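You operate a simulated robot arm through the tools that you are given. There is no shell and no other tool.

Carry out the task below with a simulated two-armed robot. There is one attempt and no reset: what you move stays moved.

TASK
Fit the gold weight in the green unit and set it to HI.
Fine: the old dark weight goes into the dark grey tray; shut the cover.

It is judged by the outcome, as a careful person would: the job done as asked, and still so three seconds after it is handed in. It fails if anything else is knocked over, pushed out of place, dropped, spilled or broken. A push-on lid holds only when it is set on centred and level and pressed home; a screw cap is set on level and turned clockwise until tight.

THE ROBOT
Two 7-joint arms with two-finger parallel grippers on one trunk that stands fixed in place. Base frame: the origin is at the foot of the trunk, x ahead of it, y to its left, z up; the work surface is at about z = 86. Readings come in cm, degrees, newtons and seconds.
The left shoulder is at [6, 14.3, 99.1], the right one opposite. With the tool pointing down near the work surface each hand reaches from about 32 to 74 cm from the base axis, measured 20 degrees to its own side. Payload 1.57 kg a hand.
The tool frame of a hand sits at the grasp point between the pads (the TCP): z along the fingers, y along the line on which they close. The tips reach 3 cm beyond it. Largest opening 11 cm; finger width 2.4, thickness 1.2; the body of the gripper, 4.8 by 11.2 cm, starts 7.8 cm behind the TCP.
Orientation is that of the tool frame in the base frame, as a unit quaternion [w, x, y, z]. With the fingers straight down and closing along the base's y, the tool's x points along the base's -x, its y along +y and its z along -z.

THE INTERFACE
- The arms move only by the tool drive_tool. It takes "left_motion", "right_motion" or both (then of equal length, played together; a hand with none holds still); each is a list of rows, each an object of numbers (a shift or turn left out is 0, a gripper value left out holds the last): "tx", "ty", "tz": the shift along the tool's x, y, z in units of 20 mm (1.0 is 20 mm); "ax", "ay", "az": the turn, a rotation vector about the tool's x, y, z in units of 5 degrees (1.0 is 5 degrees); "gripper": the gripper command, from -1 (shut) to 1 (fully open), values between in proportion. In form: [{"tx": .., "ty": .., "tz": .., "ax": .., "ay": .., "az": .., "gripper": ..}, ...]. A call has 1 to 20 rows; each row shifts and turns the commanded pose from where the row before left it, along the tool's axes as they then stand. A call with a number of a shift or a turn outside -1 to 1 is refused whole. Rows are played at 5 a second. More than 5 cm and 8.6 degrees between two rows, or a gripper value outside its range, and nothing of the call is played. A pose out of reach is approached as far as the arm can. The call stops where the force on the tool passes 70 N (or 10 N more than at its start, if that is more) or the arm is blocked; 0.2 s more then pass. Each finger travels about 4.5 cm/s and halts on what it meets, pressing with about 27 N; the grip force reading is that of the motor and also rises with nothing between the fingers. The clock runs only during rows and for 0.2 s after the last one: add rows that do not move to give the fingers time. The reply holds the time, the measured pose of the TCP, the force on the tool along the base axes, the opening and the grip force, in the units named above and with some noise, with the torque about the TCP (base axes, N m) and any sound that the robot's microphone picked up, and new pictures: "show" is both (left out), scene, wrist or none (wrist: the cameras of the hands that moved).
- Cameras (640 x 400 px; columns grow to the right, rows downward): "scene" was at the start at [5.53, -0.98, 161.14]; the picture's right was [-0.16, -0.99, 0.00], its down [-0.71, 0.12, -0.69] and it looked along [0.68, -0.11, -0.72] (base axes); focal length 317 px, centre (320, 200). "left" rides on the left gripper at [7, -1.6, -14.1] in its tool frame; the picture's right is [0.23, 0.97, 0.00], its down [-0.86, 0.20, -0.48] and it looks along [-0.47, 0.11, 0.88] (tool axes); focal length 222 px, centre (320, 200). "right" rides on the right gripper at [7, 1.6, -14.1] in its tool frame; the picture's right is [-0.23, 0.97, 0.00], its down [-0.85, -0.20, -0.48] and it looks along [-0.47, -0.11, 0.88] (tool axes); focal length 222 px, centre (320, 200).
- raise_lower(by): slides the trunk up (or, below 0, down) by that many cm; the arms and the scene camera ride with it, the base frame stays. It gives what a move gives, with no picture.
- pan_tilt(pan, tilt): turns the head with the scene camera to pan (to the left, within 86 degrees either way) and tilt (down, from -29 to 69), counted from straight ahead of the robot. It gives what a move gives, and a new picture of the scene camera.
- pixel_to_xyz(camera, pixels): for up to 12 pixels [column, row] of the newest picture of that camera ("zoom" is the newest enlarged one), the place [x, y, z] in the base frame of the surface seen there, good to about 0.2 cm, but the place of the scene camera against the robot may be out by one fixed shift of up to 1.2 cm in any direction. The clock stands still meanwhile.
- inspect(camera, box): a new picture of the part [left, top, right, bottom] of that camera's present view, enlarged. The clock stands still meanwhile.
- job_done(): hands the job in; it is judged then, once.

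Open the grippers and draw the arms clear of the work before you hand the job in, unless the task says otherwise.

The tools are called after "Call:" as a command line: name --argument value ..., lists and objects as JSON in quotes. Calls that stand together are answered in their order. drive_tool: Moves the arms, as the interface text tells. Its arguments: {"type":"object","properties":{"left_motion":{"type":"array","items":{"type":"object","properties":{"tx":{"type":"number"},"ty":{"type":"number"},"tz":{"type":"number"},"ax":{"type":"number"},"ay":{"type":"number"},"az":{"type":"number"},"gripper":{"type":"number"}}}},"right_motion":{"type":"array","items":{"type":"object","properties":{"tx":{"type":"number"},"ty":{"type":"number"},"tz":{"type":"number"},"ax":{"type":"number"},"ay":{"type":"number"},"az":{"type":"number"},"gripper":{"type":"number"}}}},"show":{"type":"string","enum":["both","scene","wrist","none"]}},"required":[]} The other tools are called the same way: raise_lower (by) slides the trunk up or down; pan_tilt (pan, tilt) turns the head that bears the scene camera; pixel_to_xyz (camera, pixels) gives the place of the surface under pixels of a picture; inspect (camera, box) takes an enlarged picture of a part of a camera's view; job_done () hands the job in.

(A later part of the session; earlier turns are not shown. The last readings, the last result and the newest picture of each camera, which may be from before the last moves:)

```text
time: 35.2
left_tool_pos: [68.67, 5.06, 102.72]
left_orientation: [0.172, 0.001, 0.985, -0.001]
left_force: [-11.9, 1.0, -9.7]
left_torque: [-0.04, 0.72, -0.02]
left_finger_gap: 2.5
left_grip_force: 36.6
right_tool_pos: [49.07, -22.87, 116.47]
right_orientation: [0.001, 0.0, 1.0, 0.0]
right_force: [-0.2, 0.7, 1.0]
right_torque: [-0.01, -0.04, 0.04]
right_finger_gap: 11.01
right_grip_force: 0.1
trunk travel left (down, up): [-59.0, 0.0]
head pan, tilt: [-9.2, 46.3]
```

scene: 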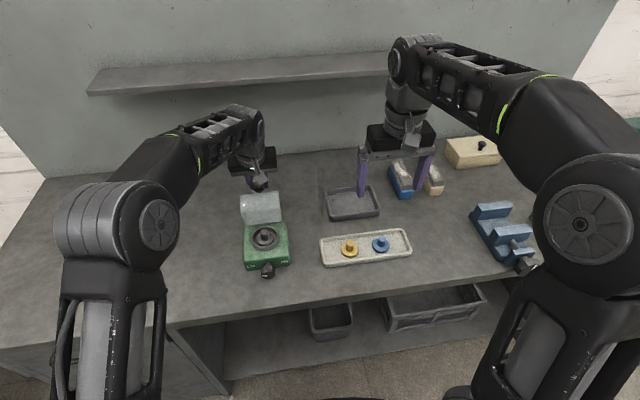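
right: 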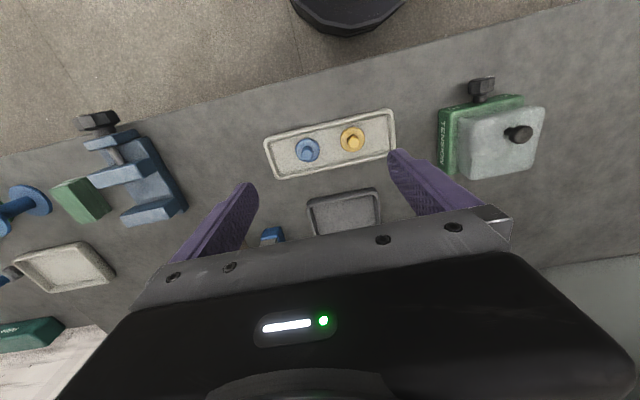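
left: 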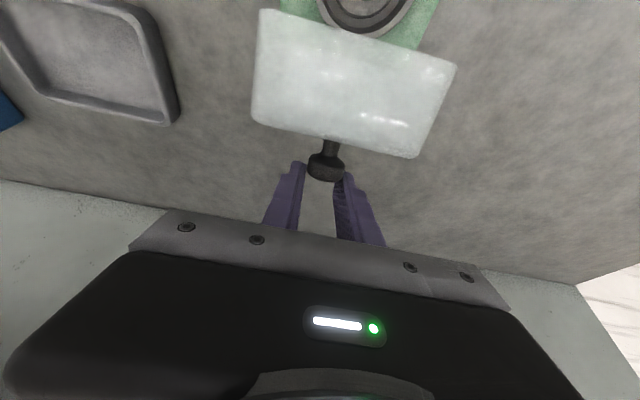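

The radial force has risen a little, so the true arc runs slightly lower. I'll look closely before continuing.

Call:
inspect --camera "scene" --box '[220, 180, 320, 290]'

Call:
inspect --camera "right" --box '[430, 60, 570, 200]'

```text
3.64 times, centred on (270, 235) of scene
```

zoom: 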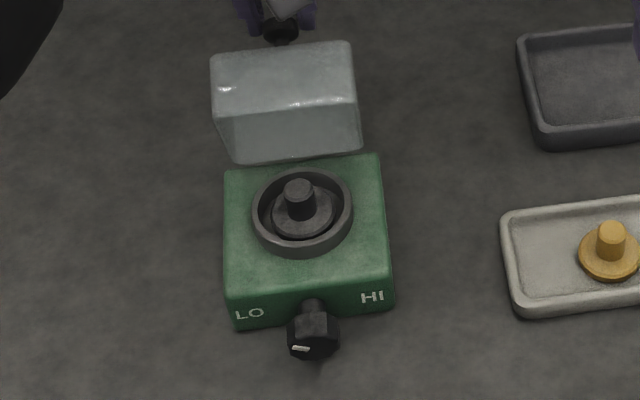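

```text
2.86 times, centred on (500, 130) of right
```

zoom: 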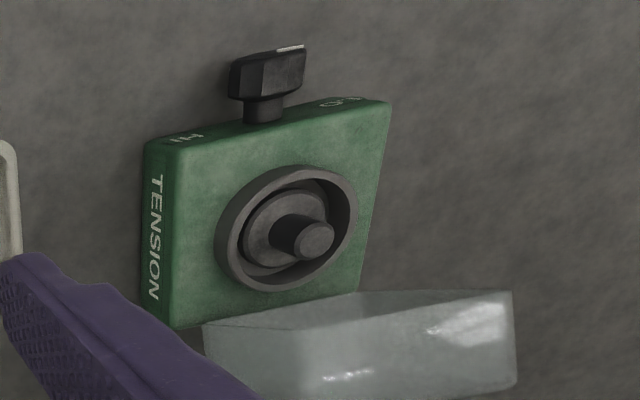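

The cover stands about 75 degrees open and the dark weight with its peg is visible in the round seat at scene (265,238). I'll continue toward and past vertical, slightly lower.

Call:
drive_tool --left_motion '[{"tx": -0.238, "tz": 0.318}, {"tx": -0.238, "tz": 0.318}, {"tx": -0.2, "tz": 0.352}, {"tx": -0.2, "tz": 0.352}, {}]' --show "both"

```text
time: 36.4
left_tool_pos: [71.43, 4.85, 100.94]
left_orientation: [0.175, 0.001, 0.985, -0.001]
left_force: [-0.1, 0.8, -0.5]
left_torque: [0.03, -0.04, 0.05]
left_finger_gap: 0.0
left_grip_force: 21.3
right_tool_pos: [49.17, -22.9, 116.56]
right_orientation: [0.001, 0.0, 1.0, 0.0]
right_force: [-0.2, 0.1, -0.4]
right_torque: [-0.01, 0.01, 0.02]
right_finger_gap: 11.0
right_grip_force: 0.0
trunk travel left (down, up): [-59.0, 0.0]
head pan, tilt: [-9.2, 46.3]
```

scene: 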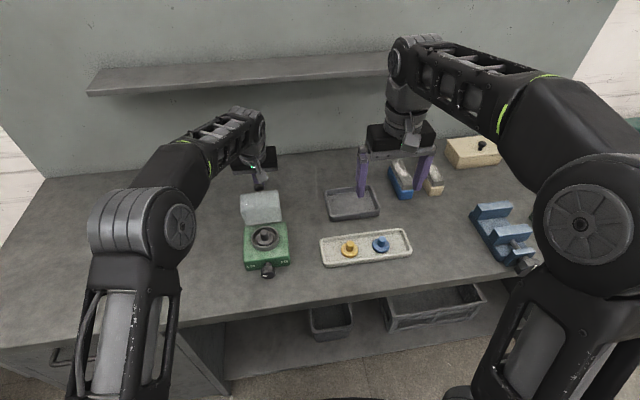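
left: 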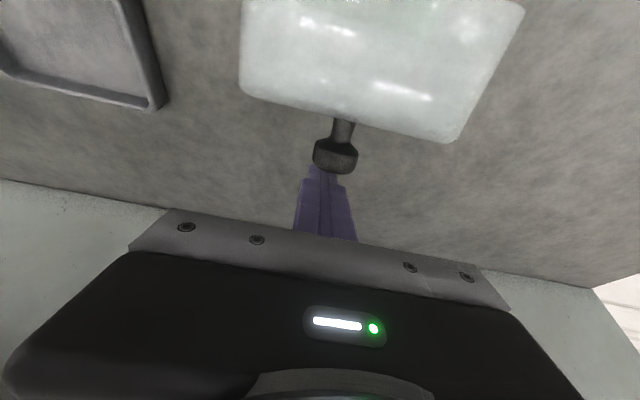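

The handle slipped out again, but this time the cover stays up. I'll zoom in to see how it's resting.

Call:
inspect --camera "scene" --box '[220, 180, 320, 290]'

Call:
inspect --camera "right" --box '[430, 60, 570, 200]'

Call:
pixel_to_xyz --camera "left" --pixels '[[335, 160], [250, 20], [510, 20], [250, 90], [455, 135], [350, 60], [350, 115]]'

Call:
pixel_to_xyz --camera "scene" --pixels '[[262, 196], [262, 210], [244, 196], [279, 195], [246, 220], [280, 217], [265, 232], [265, 243], [255, 238], [278, 236], [258, 250]]'

```text
3.64 times, centred on (270, 235) of scene
```

zoom: 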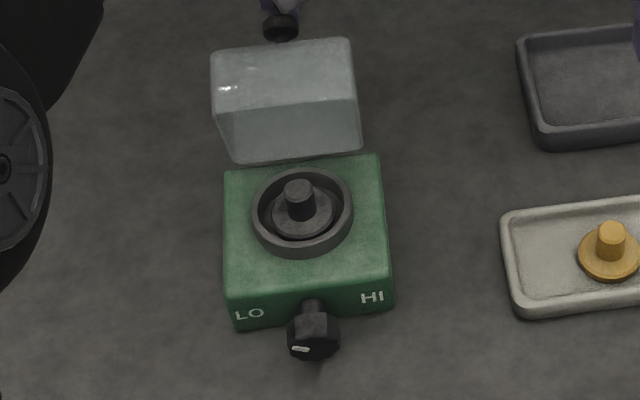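

```text
2.86 times, centred on (500, 130) of right
```

zoom: 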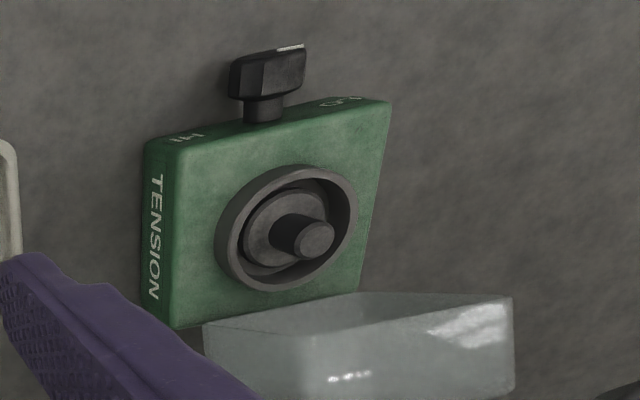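

```text
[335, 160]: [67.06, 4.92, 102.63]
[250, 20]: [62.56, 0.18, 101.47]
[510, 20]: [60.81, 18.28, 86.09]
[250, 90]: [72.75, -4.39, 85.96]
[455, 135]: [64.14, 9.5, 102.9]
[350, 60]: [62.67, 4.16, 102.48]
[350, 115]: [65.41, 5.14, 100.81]
```

```text
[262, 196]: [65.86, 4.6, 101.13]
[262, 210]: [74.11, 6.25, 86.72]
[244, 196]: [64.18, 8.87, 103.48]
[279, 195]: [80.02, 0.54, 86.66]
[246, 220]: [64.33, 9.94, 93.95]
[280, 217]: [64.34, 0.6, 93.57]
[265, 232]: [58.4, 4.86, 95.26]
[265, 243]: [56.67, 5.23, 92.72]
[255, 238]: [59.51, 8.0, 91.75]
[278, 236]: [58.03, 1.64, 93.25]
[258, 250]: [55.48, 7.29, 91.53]
```

The cover appears to stand at about 65 degrees, so it may either be held there or still be falling. I'll let half a second pass without moving and look again.

Call:
drive_tool --left_motion '[{}, {}, {}]' --show "both"

Call:
pixel_to_xyz --camera "left" --pixels '[[335, 160], [455, 135], [350, 60], [350, 115]]'

```text
time: 37.2
left_tool_pos: [71.5, 4.93, 100.95]
left_orientation: [0.173, 0.0, 0.985, -0.001]
left_force: [-0.5, 0.3, 0.2]
left_torque: [0.0, 0.01, 0.02]
left_finger_gap: 0.01
left_grip_force: 21.0
right_tool_pos: [49.18, -22.85, 116.42]
right_orientation: [0.0, 0.002, 1.0, 0.0]
right_force: [1.2, -0.2, 0.5]
right_torque: [0.02, 0.0, 0.03]
right_finger_gap: 10.97
right_grip_force: 0.0
trunk travel left (down, up): [-59.0, 0.0]
head pan, tilt: [-9.2, 46.3]
```

scene: 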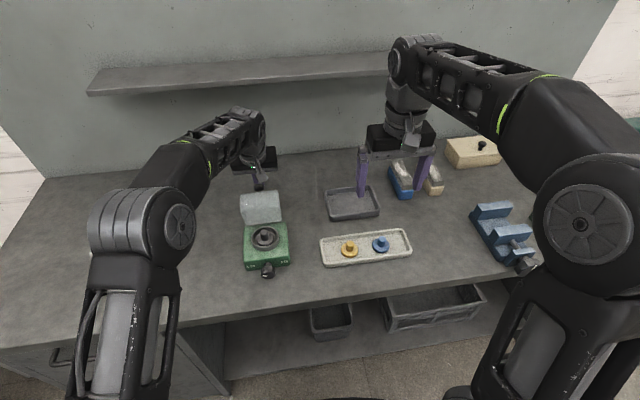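
left: 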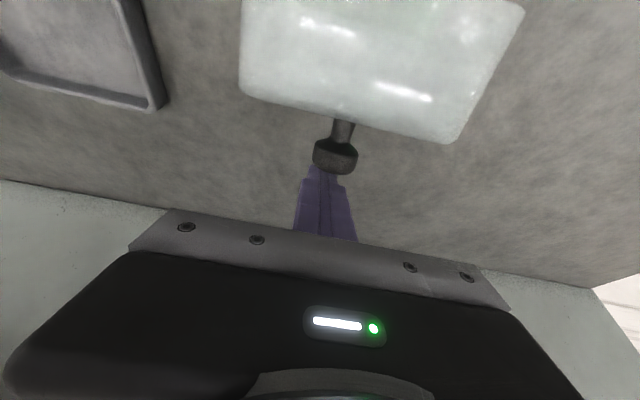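

```text
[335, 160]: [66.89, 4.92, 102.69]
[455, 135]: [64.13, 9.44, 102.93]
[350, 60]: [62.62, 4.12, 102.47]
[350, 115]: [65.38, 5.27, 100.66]
```

The cover stays put, so it holds itself open. I'll measure its angle from the right camera to know how much room there is.

Call:
pixel_to_xyz --camera "right" --pixels '[[462, 175], [490, 168], [516, 163], [540, 164], [566, 166], [567, 190], [475, 185], [500, 185], [530, 180], [520, 195], [494, 145], [470, 145]]'

Call:
inspect --camera "right" --box '[420, 60, 620, 260]'

```text
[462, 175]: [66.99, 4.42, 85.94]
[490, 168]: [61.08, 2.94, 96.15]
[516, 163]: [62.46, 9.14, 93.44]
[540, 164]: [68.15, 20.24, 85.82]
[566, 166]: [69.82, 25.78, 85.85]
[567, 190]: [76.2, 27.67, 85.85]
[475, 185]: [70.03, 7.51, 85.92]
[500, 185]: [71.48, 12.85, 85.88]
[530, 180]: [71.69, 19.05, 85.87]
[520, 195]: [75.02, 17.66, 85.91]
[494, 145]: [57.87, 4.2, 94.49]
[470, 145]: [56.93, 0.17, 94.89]
```

```text
2.00 times, centred on (520, 160) of right
```

zoom: 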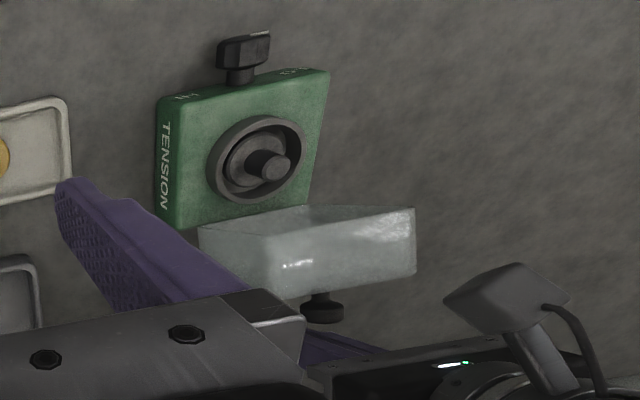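

Projecting the handle shows the cover resting at about 62 degrees on its stop, past its balance point, so I mustn't touch it. I'll withdraw the left hand straight back along its own fingers, then off to the left.

Call:
drive_tool --left_motion '[{"tz": -0.7}, {"tz": -0.9}, {"tz": -1}, {"tz": -1}, {"tz": -1}, {"ty": 1}, {"ty": 1}, {"ty": 1}, {"ty": 1}, {"ty": 1}, {"ty": 1}, {"ty": 1}, {"ty": 1, "tx": 0.5}, {"ty": 1, "tx": 1}, {"tx": 1}, {"tx": 1}, {"tx": 1}, {"tx": 1}, {}]' --show "both"

```text
time: 41.2
left_tool_pos: [58.0, 22.9, 105.89]
left_orientation: [0.174, -0.001, 0.985, 0.0]
left_force: [0.4, 0.5, 0.5]
left_torque: [0.0, 0.02, -0.04]
left_finger_gap: 0.0
left_grip_force: 21.8
right_tool_pos: [49.18, -23.02, 116.55]
right_orientation: [0.0, 0.001, 1.0, 0.0]
right_force: [-0.1, -1.1, -0.8]
right_torque: [-0.01, 0.03, -0.01]
right_finger_gap: 10.96
right_grip_force: 0.0
trunk travel left (down, up): [-59.0, 0.0]
head pan, tilt: [-9.2, 46.3]
```

scene: 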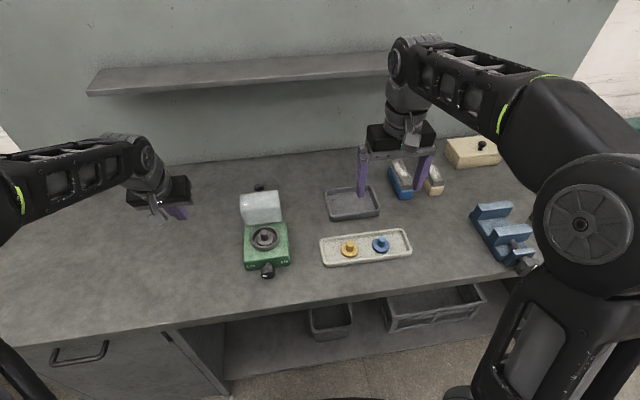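
left: 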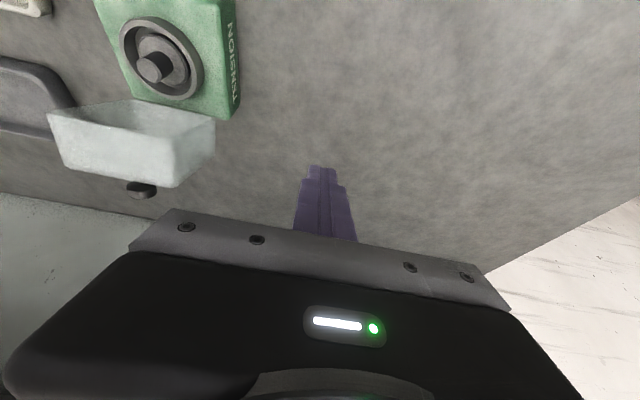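

The lid still holds, and the left camera now has a clear view. I'll measure the dark weight's peg, the seat ring and the cover from both hands.

Call:
pixel_to_xyz --camera "left" --pixels '[[153, 66], [145, 60], [163, 68], [120, 45], [160, 18], [203, 62], [180, 98], [175, 50], [130, 190], [50, 118], [180, 180], [125, 103]]'

Call:
inspect --camera "left" --box '[40, 0, 260, 210]'

Call:
pixel_to_xyz --camera "right" --pixels '[[497, 143], [487, 137], [465, 140], [509, 130], [478, 160], [495, 122], [480, 142], [353, 140], [345, 148], [364, 140], [353, 128], [338, 138]]'

```text
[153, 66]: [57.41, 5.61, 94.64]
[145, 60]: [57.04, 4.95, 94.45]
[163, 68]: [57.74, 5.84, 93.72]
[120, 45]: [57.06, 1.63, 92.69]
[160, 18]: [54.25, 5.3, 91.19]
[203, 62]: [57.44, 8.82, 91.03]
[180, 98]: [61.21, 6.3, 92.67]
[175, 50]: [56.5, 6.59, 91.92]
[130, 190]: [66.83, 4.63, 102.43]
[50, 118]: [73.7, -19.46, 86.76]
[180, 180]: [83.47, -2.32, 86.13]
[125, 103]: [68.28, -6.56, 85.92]
```

```text
1.90 times, centred on (150, 105) of left
```

zoom: 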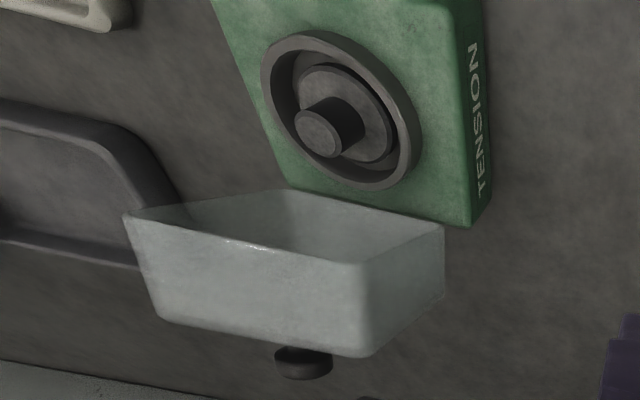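

```text
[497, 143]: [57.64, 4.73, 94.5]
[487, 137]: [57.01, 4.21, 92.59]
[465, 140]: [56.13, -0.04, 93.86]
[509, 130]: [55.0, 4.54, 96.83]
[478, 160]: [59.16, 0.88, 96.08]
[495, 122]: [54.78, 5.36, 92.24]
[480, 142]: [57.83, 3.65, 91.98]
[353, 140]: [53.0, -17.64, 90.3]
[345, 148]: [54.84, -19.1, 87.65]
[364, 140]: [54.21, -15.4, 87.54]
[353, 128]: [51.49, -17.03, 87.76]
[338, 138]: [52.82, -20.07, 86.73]
```

The dark weight's peg top is at about [57.4, 5.0, 94.5] and the ring top at z = 92.7. I'll bring the right hand above it, still high.

Call:
drive_tool --right_motion '[{"tx": -0.273, "ty": 0.932, "tz": 0.15, "gripper": 0}, {"tx": -0.273, "ty": 0.932, "tz": 0.15}, {"tx": -0.273, "ty": 0.932, "tz": 0.15}, {"tx": -0.273, "ty": 0.932, "tz": 0.15}, {"tx": -0.273, "ty": 0.932, "tz": 0.15}, {"tx": -0.273, "ty": 0.932, "tz": 0.15}, {"tx": -0.273, "ty": 0.932, "tz": 0.15}, {"tx": -0.273, "ty": 0.932, "tz": 0.15}, {"tx": -0.273, "ty": 0.932, "tz": 0.15}, {"tx": -0.273, "ty": 0.932, "tz": 0.15}, {"tx": -0.273, "ty": 0.932, "tz": 0.15}, {"tx": -0.273, "ty": 0.932, "tz": 0.15}, {"tx": -0.273, "ty": 0.932, "tz": 0.15}, {"tx": -0.273, "ty": 0.932, "tz": 0.15}, {"tx": -0.273, "ty": 0.932, "tz": 0.15}, {}]' --show "both"

```text
time: 44.6
left_tool_pos: [57.87, 22.92, 105.88]
left_orientation: [0.174, 0.0, 0.985, -0.001]
left_force: [-0.2, 0.5, 0.2]
left_torque: [-0.01, 0.04, 0.0]
left_finger_gap: 0.0
left_grip_force: 21.2
right_tool_pos: [54.87, -3.29, 113.49]
right_orientation: [0.001, 0.001, 1.0, 0.0]
right_force: [-0.4, 1.0, -0.2]
right_torque: [-0.02, -0.02, 0.0]
right_finger_gap: 5.49
right_grip_force: 0.0
right hand out of reach, approached as far as the arm can: row 11, 12, 13, 14, 15
trunk travel left (down, up): [-59.0, 0.0]
head pan, tilt: [-9.2, 46.3]
```

scene: 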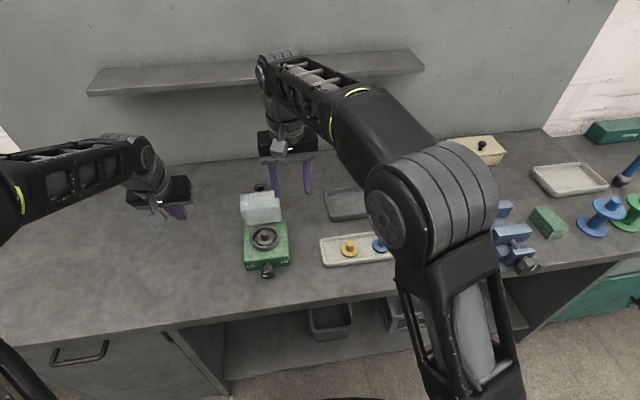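
right: 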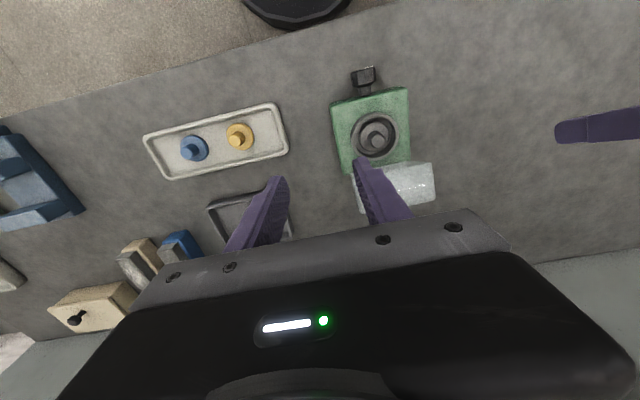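

The right arm runs out of reach that high up, so I'll go lower to z = 103 first and then move across in front of the cover.

Call:
drive_tool --right_motion '[{"tz": 0.9}, {"tz": 0.9}, {"tz": 0.9}, {"tz": 0.9}, {"tz": 0.9}, {"tz": 0.75}, {}, {"ty": 0.7, "tx": -0.15}, {"ty": 0.7, "tx": -0.15}, {"ty": 0.7, "tx": -0.15}, {"ty": 0.7, "tx": -0.15}, {"ty": 0.7, "tx": -0.15}, {"ty": 0.6, "tx": -0.15}, {}]' --show "both"

```text
time: 47.6
left_tool_pos: [57.85, 23.04, 105.75]
left_orientation: [0.173, 0.001, 0.985, -0.001]
left_force: [-0.7, -0.2, 0.9]
left_torque: [0.0, -0.02, -0.01]
left_finger_gap: 0.0
left_grip_force: 21.3
right_tool_pos: [56.84, 5.15, 102.83]
right_orientation: [0.001, 0.001, 1.0, 0.0]
right_force: [0.2, -0.2, -0.7]
right_torque: [0.03, 0.02, -0.03]
right_finger_gap: 5.51
right_grip_force: 0.0
trunk travel left (down, up): [-59.0, 0.0]
head pan, tilt: [-9.2, 46.3]
```

scene: 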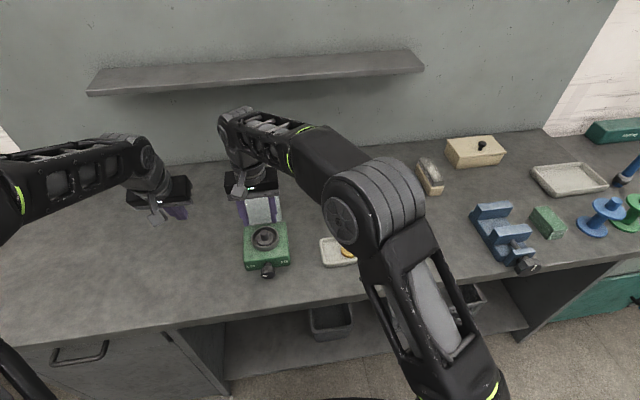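
right: 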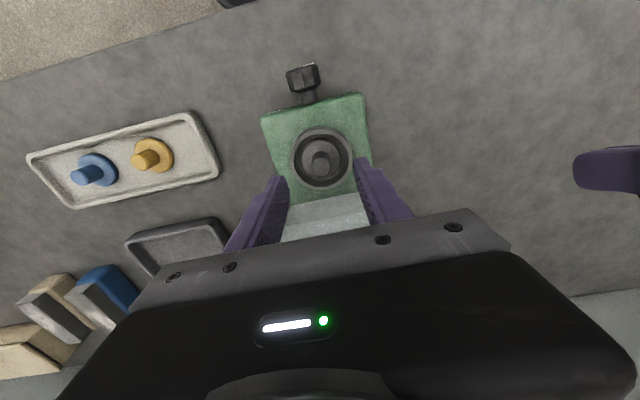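

The hand is above the seat; the peg shows at right picture (321,159). I'll measure it from here.

Call:
pixel_to_xyz --camera "right" --pixels '[[321, 158], [315, 158], [327, 158], [321, 152], [321, 165], [321, 131], [321, 186], [293, 158], [349, 158], [335, 160], [305, 160]]'

Call:
inspect --camera "right" --box '[240, 50, 420, 220]'

Call:
inspect --camera "left" --box '[40, 0, 260, 210]'

```text
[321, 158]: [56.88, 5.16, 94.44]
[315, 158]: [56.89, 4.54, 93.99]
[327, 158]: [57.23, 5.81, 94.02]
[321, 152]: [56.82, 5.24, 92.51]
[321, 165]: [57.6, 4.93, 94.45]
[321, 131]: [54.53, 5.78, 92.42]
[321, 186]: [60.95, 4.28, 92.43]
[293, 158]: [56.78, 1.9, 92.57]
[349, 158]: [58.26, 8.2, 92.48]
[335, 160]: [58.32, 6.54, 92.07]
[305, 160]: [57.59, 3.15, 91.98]
```

```text
2.35 times, centred on (330, 135) of right
```

zoom: 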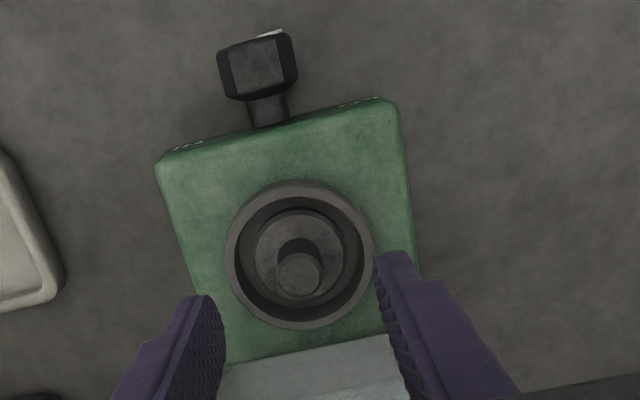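

```text
1.90 times, centred on (150, 105) of left
```

zoom: 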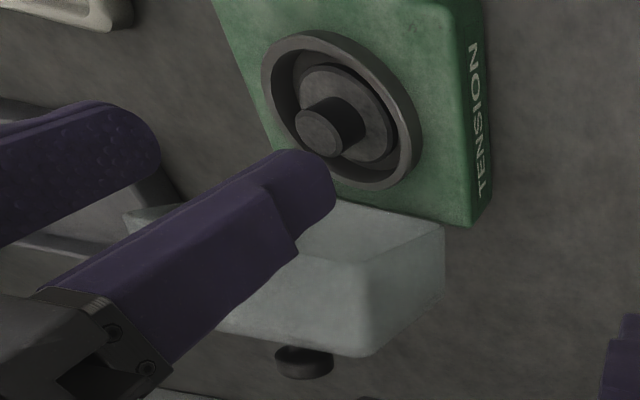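

The peg centre is at about [57.6, 5.0] with its top at z = 94.45, and the weight's disc at z = 92.0. Before going down I'll check the cover's front rim clearance from the left camera.

Call:
pixel_to_xyz --camera "left" --pixels '[[173, 141], [172, 139], [170, 142], [213, 119], [177, 184], [178, 187], [160, 140], [180, 160], [174, 145]]'

Call:
pixel_to_xyz --camera "right" --pixels '[[320, 198], [330, 197], [340, 197], [310, 202], [330, 205], [330, 213]]'

```text
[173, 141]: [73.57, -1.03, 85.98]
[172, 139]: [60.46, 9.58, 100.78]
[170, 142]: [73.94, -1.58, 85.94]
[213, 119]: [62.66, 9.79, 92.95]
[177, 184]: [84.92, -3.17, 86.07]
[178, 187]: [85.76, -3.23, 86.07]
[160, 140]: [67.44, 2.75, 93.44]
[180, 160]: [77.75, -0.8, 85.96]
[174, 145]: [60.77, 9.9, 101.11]
```

```text
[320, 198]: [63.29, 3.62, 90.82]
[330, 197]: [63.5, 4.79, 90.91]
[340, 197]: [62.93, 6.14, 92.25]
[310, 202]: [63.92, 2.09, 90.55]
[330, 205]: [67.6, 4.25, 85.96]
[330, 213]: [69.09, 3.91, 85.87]
```

The cover's front rim sits at about x = 60.5, z = 101, leaving room. I'll tilt the right hand forward by 10 degrees, narrow the fingers to 3.2 cm and go down partway.

Call:
drive_tool --right_motion '[{"ay": -1, "gripper": -0.4}, {"ay": -1}, {"tx": 0.064, "tz": 0.558, "ty": -0.012}, {"tx": 0.064, "tz": 0.558, "ty": -0.012}, {"tx": 0.064, "tz": 0.558, "ty": -0.012}, {"tx": 0.064, "tz": 0.558, "ty": -0.012}, {}]' --show "wrist"

Call:
inspect --camera "left" --box '[40, 0, 260, 210]'

Call:
inspect --camera "right" --box '[240, 100, 400, 240]'

```text
time: 49.2
left_tool_pos: [57.93, 22.87, 105.92]
left_orientation: [0.173, 0.0, 0.985, -0.001]
left_force: [-0.3, 0.0, 0.8]
left_torque: [-0.01, 0.0, 0.0]
left_finger_gap: 0.0
left_grip_force: 21.2
right_tool_pos: [57.03, 4.91, 98.21]
right_orientation: [0.088, 0.001, 0.996, 0.0]
right_force: [0.1, 0.3, 0.5]
right_torque: [0.04, 0.0, -0.01]
right_finger_gap: 3.28
right_grip_force: 0.1
trunk travel left (down, up): [-59.0, 0.0]
head pan, tilt: [-9.2, 46.3]
```

right: 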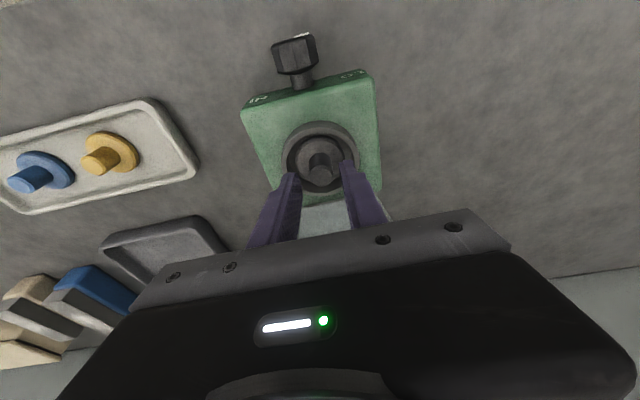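

```text
1.90 times, centred on (150, 105) of left
```

zoom: 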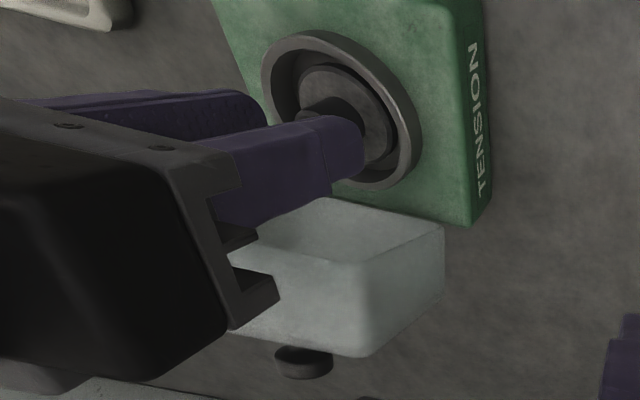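

```text
2.86 times, centred on (320, 170) of right
```

zoom: 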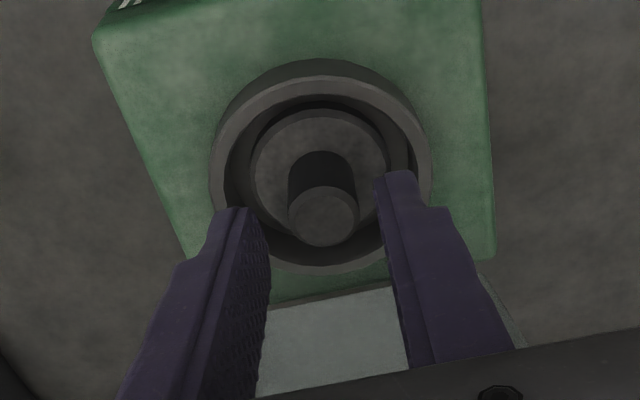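

The fingers straddle the peg properly. I'll go down the last 2 cm and close on it.

Call:
drive_tool --right_motion '[{"tx": 0.06, "tz": 0.54}, {"tx": 0.06, "tz": 0.52}, {}, {"gripper": -1}, {}, {}, {}]' --show "wrist"

Call:
inspect --camera "right" --box '[240, 100, 400, 240]'

```text
time: 50.8
left_tool_pos: [58.02, 22.92, 105.88]
left_orientation: [0.173, 0.001, 0.985, 0.0]
left_force: [-0.3, 0.4, -0.5]
left_torque: [0.0, -0.01, 0.02]
left_finger_gap: 0.01
left_grip_force: 21.4
right_tool_pos: [57.23, 5.01, 95.99]
right_orientation: [0.087, 0.0, 0.996, 0.0]
right_force: [-1.3, -0.5, -0.6]
right_torque: [0.0, 0.05, 0.01]
right_finger_gap: 2.05
right_grip_force: 26.8
trunk travel left (down, up): [-59.0, 0.0]
head pan, tilt: [-9.2, 46.3]
```

right: 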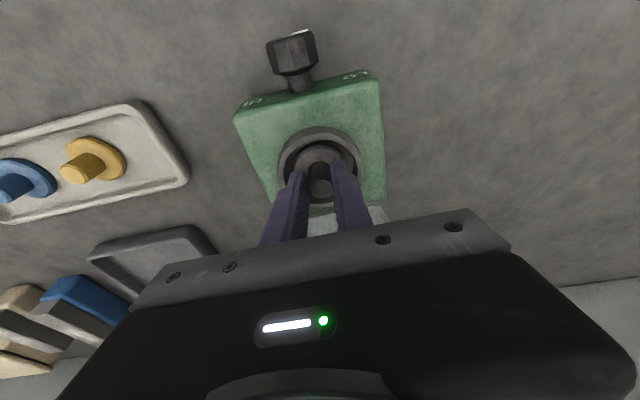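

```text
2.86 times, centred on (320, 170) of right
```

zoom: 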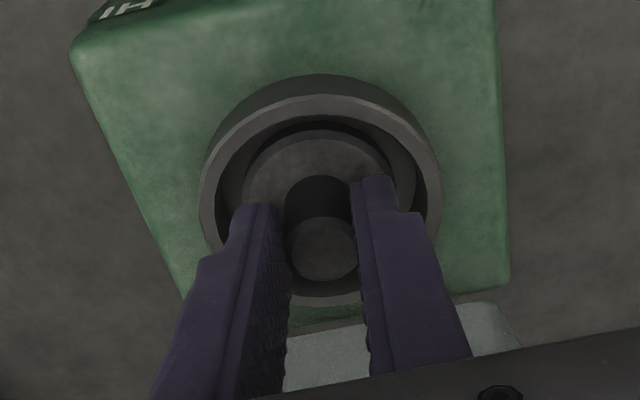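

The peg is gripped (gap 2.05 cm). I'll lift straight up by about 1 cm and check the force.

Call:
drive_tool --right_motion '[{"tx": -0.026, "tz": -0.148}, {"tx": -0.026, "tz": -0.148}, {"tx": -0.035, "tz": -0.197}, {}]' --show "wrist"

Call:
inspect --camera "left" --box '[40, 0, 260, 210]'

```text
time: 51.8
left_tool_pos: [57.95, 22.91, 105.85]
left_orientation: [0.174, 0.0, 0.985, -0.001]
left_force: [0.6, -0.4, -0.5]
left_torque: [0.0, 0.0, -0.01]
left_finger_gap: 0.0
left_grip_force: 21.7
right_tool_pos: [57.31, 5.05, 97.18]
right_orientation: [0.088, 0.001, 0.996, 0.0]
right_force: [0.1, 0.7, -0.7]
right_torque: [-0.01, 0.02, -0.01]
right_finger_gap: 2.08
right_grip_force: 27.3
trunk travel left (down, up): [-59.0, 0.0]
head pan, tilt: [-9.2, 46.3]
```

right: 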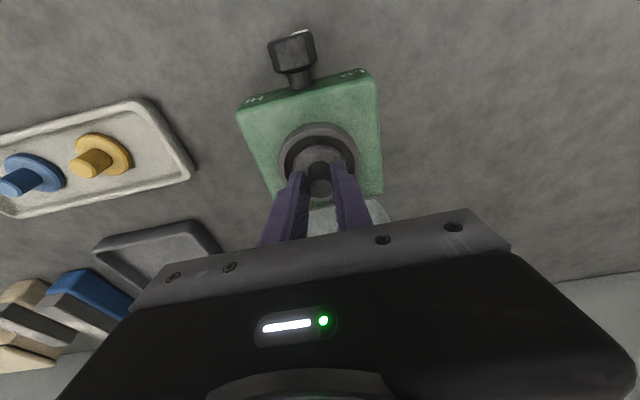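

```text
1.90 times, centred on (150, 105) of left
```

zoom: 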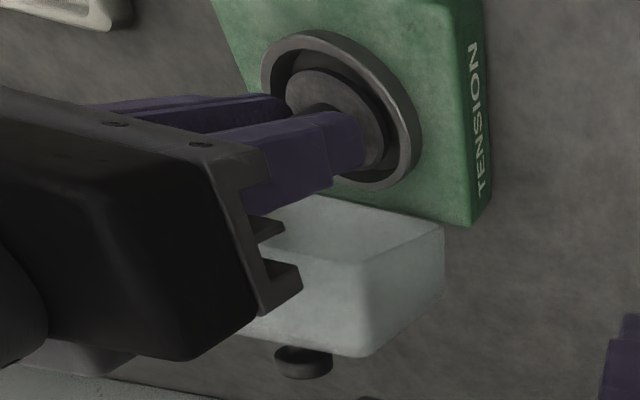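

It came free with no resistance. I'll lift it clear of the ring and carry it to the right, well above the other things.

Call:
drive_tool --right_motion '[{"tx": -0.083, "tz": -0.468}, {"tx": -0.083, "tz": -0.468}, {"tx": -0.083, "tz": -0.468}, {"tx": -0.083, "tz": -0.468}, {"ty": -0.8}, {"ty": -1}, {"ty": -1}, {"ty": -1}, {"ty": -1}, {"ty": -1}, {"ty": -1}, {"ty": -1}, {"ty": -1}, {"ty": -1}, {"ty": -1}, {}]' --show "both"

```text
time: 55.2
left_tool_pos: [57.9, 22.97, 105.93]
left_orientation: [0.174, 0.0, 0.985, -0.002]
left_force: [1.4, -0.6, 0.2]
left_torque: [-0.02, 0.01, -0.01]
left_finger_gap: 0.0
left_grip_force: 21.4
right_tool_pos: [57.4, -16.52, 101.01]
right_orientation: [0.087, -0.001, 0.996, 0.001]
right_force: [0.2, 0.1, 0.0]
right_torque: [0.02, 0.03, 0.04]
right_finger_gap: 2.04
right_grip_force: 27.2
trunk travel left (down, up): [-59.0, 0.0]
head pan, tilt: [-9.2, 46.3]
```

scene: 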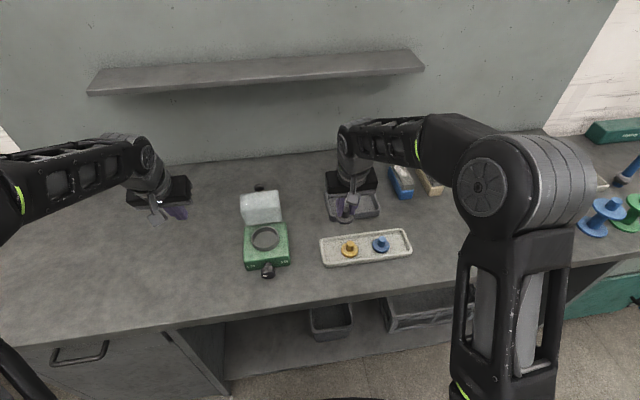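
right: 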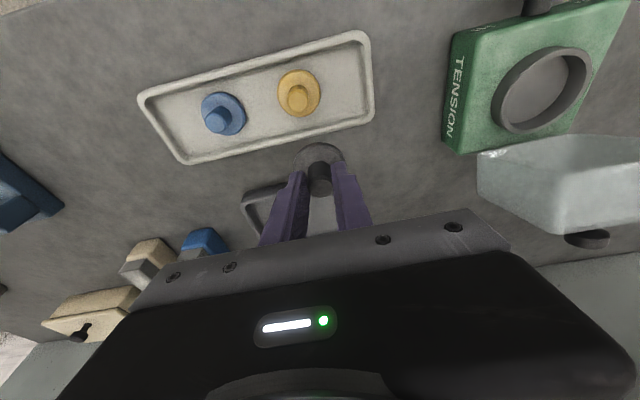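

The seat is now an empty cup and the cover still stands. I'll carry the dark weight forward over the dark grey tray, lowering slightly.

Call:
drive_tool --right_motion '[{"tx": -0.779, "ty": -0.393, "tz": 0.355}, {"tx": -0.779, "ty": -0.393, "tz": 0.355}, {"tx": -0.779, "ty": -0.393, "tz": 0.355}, {"tx": -0.779, "ty": -0.393, "tz": 0.355}, {"tx": -0.779, "ty": -0.393, "tz": 0.355}, {"tx": -0.779, "ty": -0.393, "tz": 0.355}, {"tx": -0.779, "ty": -0.393, "tz": 0.355}, {}]' --show "both"

```text
time: 57.0
left_tool_pos: [57.86, 22.94, 105.83]
left_orientation: [0.175, 0.0, 0.985, 0.0]
left_force: [-0.1, 0.3, 0.5]
left_torque: [-0.01, 0.01, 0.01]
left_finger_gap: 0.0
left_grip_force: 21.0
right_tool_pos: [68.95, -22.26, 98.13]
right_orientation: [0.088, -0.001, 0.996, 0.0]
right_force: [0.3, -0.1, -1.4]
right_torque: [-0.02, -0.02, -0.02]
right_finger_gap: 2.04
right_grip_force: 27.1
trunk travel left (down, up): [-59.0, 0.0]
head pan, tilt: [-9.2, 46.3]
```

scene: 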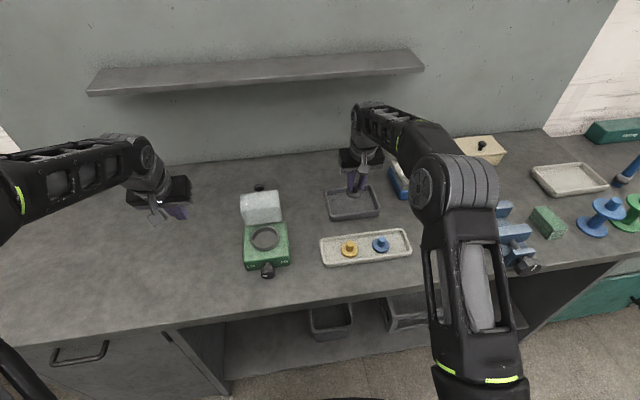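
right: 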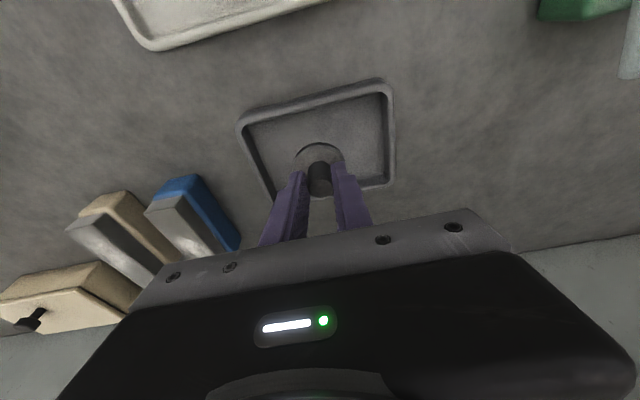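

The weight hangs over the dark tray. I'll measure the tray's edges and floor before lowering.

Call:
pixel_to_xyz --camera "right" --pixels '[[242, 122], [388, 86], [391, 182], [270, 190], [320, 125], [360, 120], [360, 160], [275, 150], [310, 102], [392, 135]]'

Call:
inspect --camera "right" --box '[220, 70, 420, 230]'

```text
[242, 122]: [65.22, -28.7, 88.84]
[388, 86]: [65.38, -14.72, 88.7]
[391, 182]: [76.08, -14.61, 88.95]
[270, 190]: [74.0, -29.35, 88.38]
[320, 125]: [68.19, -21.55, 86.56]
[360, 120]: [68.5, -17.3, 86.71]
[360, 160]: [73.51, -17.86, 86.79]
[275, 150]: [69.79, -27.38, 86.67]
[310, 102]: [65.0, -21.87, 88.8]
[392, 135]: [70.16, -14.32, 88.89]
```

```text
2.50 times, centred on (320, 150) of right
```

zoom: 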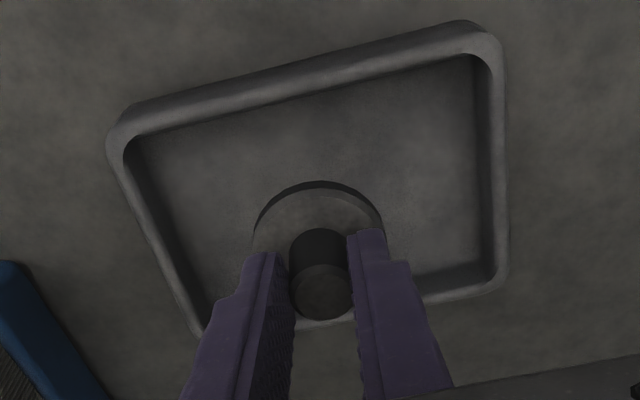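

The tray floor is at z = 86.6 and spans x 65 to 76, y -29 to -14.5, so the weight fits inside. I'll lower it most of the way.

Call:
drive_tool --right_motion '[{"tx": 0.103, "tz": 0.581}, {"tx": 0.103, "tz": 0.581}, {"tx": 0.103, "tz": 0.581}, {"tx": 0.103, "tz": 0.581}, {"tx": 0.09, "tz": 0.5}, {}]' --show "wrist"

```text
time: 58.4
left_tool_pos: [57.86, 22.95, 105.95]
left_orientation: [0.174, 0.0, 0.985, -0.001]
left_force: [0.1, -0.4, -0.7]
left_torque: [0.02, -0.01, 0.01]
left_finger_gap: 0.01
left_grip_force: 21.5
right_tool_pos: [68.96, -22.14, 92.32]
right_orientation: [0.087, 0.001, 0.996, 0.001]
right_force: [0.2, 0.6, -0.3]
right_torque: [0.0, -0.01, -0.01]
right_finger_gap: 2.04
right_grip_force: 27.2
trunk travel left (down, up): [-59.0, 0.0]
head pan, tilt: [-9.2, 46.3]
```

right: 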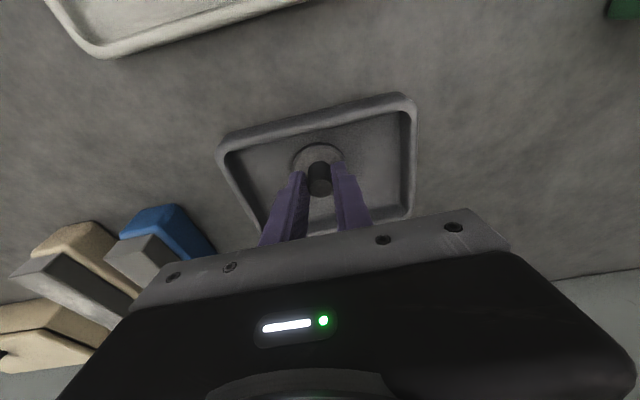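

No contact yet at TCP z = 92.3. I'll lower it in 2 mm steps until it touches.

Call:
drive_tool --right_motion '[{"tx": 0.017, "tz": 0.0985}, {"tx": 0.017, "tz": 0.0985}, {"tx": 0.017, "tz": 0.0985}, {}]' --show "none"

```text
time: 59.4
left_tool_pos: [57.95, 23.03, 105.9]
left_orientation: [0.174, 0.0, 0.985, -0.001]
left_force: [0.2, 0.6, -0.4]
left_torque: [-0.02, 0.01, -0.02]
left_finger_gap: 0.0
left_grip_force: 20.8
right_tool_pos: [68.81, -22.15, 91.83]
right_orientation: [0.091, 0.001, 0.996, -0.001]
right_force: [0.3, -1.4, 11.5]
right_torque: [0.0, 0.07, 0.03]
right_finger_gap: 2.08
right_grip_force: 27.1
trunk travel left (down, up): [-59.0, 0.0]
head pan, tilt: [-9.2, 46.3]
```

It touched the tray floor with 11.5 N. I'll open the fingers slightly and rise straight up.

Call:
drive_tool --right_motion '[{"tx": -0.009, "tz": -0.05}, {"gripper": -0.4}, {}, {}, {"tx": -0.087, "tz": -0.49}, {"tx": -0.087, "tz": -0.49}, {"tx": -0.087, "tz": -0.49}, {"tx": -0.087, "tz": -0.49}, {"tx": -0.087, "tz": -0.49}, {"tx": -0.087, "tz": -0.49}, {"tx": -0.087, "tz": -0.49}, {}]' --show "both"

```text
time: 62.0
left_tool_pos: [57.94, 22.95, 105.88]
left_orientation: [0.173, 0.0, 0.985, -0.002]
left_force: [0.3, -0.4, 0.4]
left_torque: [-0.01, 0.01, 0.01]
left_finger_gap: 0.01
left_grip_force: 21.4
right_tool_pos: [68.79, -22.07, 98.83]
right_orientation: [0.087, 0.001, 0.996, 0.0]
right_force: [-0.2, -0.4, -0.4]
right_torque: [0.01, -0.02, -0.03]
right_finger_gap: 3.32
right_grip_force: 0.0
trunk travel left (down, up): [-59.0, 0.0]
head pan, tilt: [-9.2, 46.3]
```

scene: 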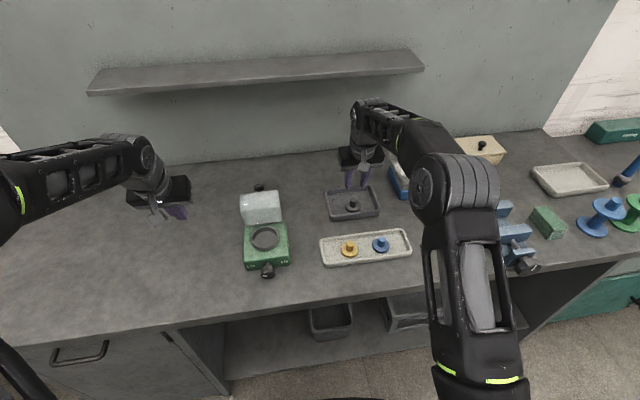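
right: 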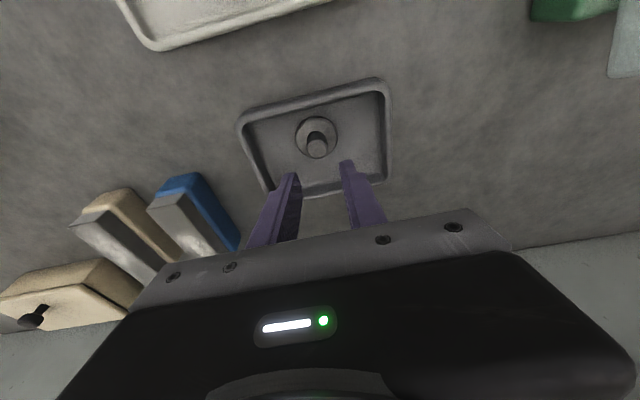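

The dark weight stands in the dark grey tray at right picture (317,138). Now I'll move back over the gold weight.

Call:
drive_tool --right_motion '[{"tx": 0.875, "ty": 0.256, "tz": -0.222}, {"tx": 0.875, "ty": 0.256, "tz": -0.222}, {"tx": 0.875, "ty": 0.256, "tz": -0.222}, {"tx": 0.875, "ty": 0.256, "tz": -0.222}, {"tx": 0.875, "ty": 0.256, "tz": -0.222}, {"tx": 0.875, "ty": 0.256, "tz": -0.222}, {"tx": 0.875, "ty": 0.256, "tz": -0.222}, {"tx": 0.875, "ty": 0.256, "tz": -0.222}, {"tx": 0.875, "ty": 0.256, "tz": -0.222}, {}]' --show "both"

Call:
inspect --camera "right" --box '[240, 60, 420, 220]'

```text
time: 64.2
left_tool_pos: [57.92, 22.94, 105.9]
left_orientation: [0.174, 0.001, 0.985, -0.002]
left_force: [-1.1, 0.0, -0.4]
left_torque: [-0.02, 0.01, 0.01]
left_finger_gap: 0.0
left_grip_force: 21.1
right_tool_pos: [52.69, -17.68, 99.89]
right_orientation: [0.086, 0.001, 0.996, 0.0]
right_force: [0.2, -0.1, -0.4]
right_torque: [0.0, -0.02, -0.02]
right_finger_gap: 3.3
right_grip_force: 0.0
trunk travel left (down, up): [-59.0, 0.0]
head pan, tilt: [-9.2, 46.3]
```

scene: 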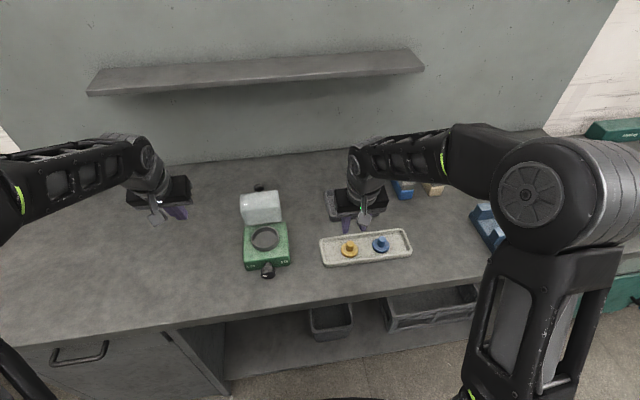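
right: 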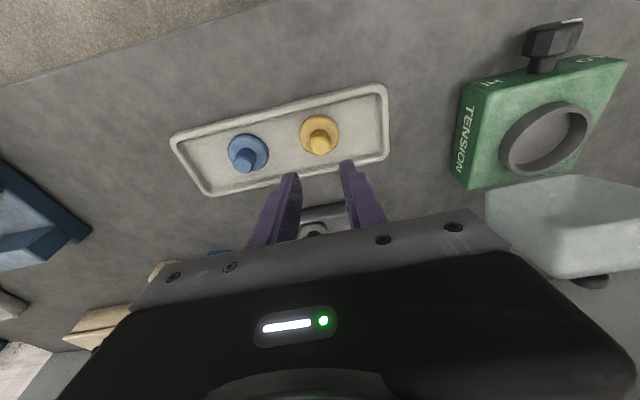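

```text
2.50 times, centred on (330, 140) of right
```

zoom: 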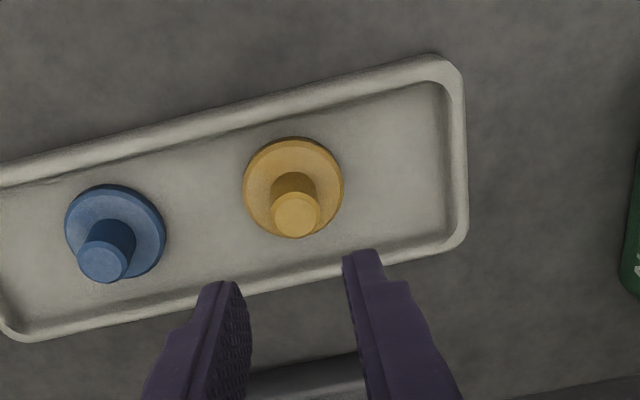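

The gold peg's top is at right picture (321,146). I'll measure it and the empty cup from here.

Call:
pixel_to_xyz --camera "right" --pixels '[[321, 146], [316, 146], [326, 146], [321, 142], [321, 150], [318, 121], [304, 137], [336, 137], [320, 128], [360, 130], [320, 165]]'

Call:
pixel_to_xyz --camera "left" --pixels '[[155, 65], [120, 45], [160, 18], [203, 62], [180, 98], [140, 60], [170, 75], [150, 45]]'

Call:
inspect --camera "left" --box '[40, 0, 260, 210]'

```text
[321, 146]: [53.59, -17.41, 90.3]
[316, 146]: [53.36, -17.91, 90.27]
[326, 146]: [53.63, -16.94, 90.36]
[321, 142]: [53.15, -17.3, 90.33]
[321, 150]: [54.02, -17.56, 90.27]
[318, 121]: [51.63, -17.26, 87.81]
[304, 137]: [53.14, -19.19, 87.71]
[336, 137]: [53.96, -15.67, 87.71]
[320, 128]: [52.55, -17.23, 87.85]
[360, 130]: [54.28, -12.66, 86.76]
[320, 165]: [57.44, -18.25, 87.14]
```

```text
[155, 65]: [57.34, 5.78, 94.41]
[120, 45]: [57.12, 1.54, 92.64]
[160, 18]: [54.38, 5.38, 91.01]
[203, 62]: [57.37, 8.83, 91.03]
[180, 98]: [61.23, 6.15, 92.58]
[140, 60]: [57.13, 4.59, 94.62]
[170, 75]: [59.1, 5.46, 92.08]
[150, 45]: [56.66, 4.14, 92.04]
```

```text
1.90 times, centred on (150, 105) of left
```

zoom: 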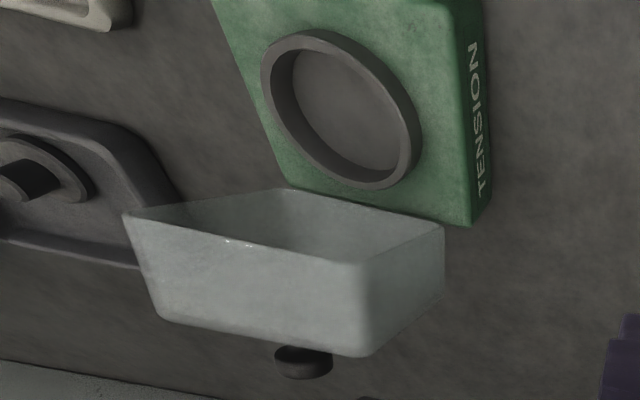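

The gold peg's centre is at [53.45, -17.42], top z = 90.3. I'll go down around it in two stages.

Call:
drive_tool --right_motion '[{"tx": 0.064, "tz": 0.509, "ty": 0.019}, {"tx": 0.064, "tz": 0.509, "ty": 0.019}, {"tx": 0.064, "tz": 0.509, "ty": 0.019}, {"tx": 0.064, "tz": 0.509, "ty": 0.019}, {"tx": 0.064, "tz": 0.509, "ty": 0.019}, {"tx": 0.064, "tz": 0.509, "ty": 0.019}, {}]' --show "wrist"

Call:
inspect --camera "right" --box '[240, 90, 400, 230]'

```text
time: 65.8
left_tool_pos: [57.93, 22.88, 105.91]
left_orientation: [0.173, 0.001, 0.985, -0.001]
left_force: [-0.1, -0.5, -0.3]
left_torque: [-0.02, -0.05, -0.01]
left_finger_gap: 0.0
left_grip_force: 22.0
right_tool_pos: [53.06, -17.33, 93.79]
right_orientation: [0.088, 0.001, 0.996, 0.0]
right_force: [1.0, -0.5, -0.6]
right_torque: [0.0, 0.01, 0.02]
right_finger_gap: 3.28
right_grip_force: 0.1
trunk travel left (down, up): [-59.0, 0.0]
head pan, tilt: [-9.2, 46.3]
```

right: 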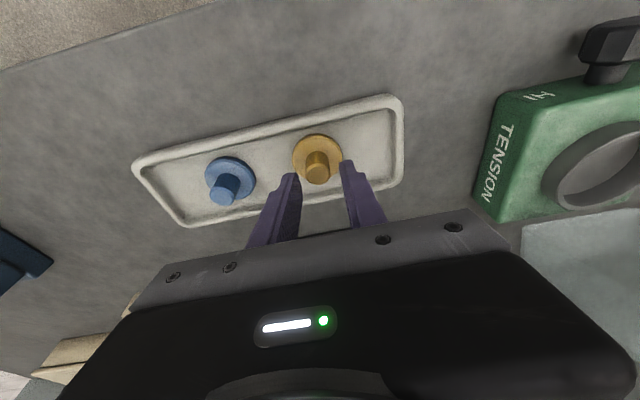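

```text
2.86 times, centred on (320, 160) of right
```

zoom: 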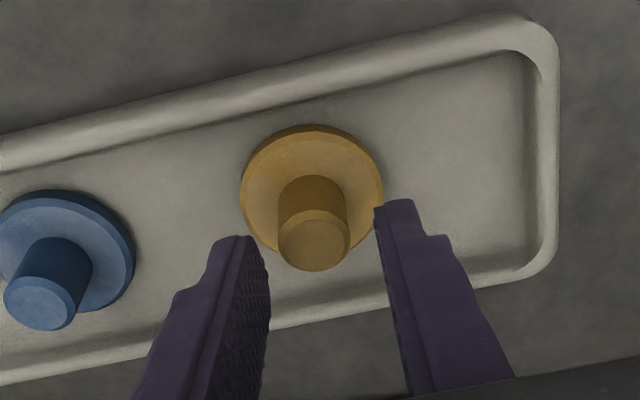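

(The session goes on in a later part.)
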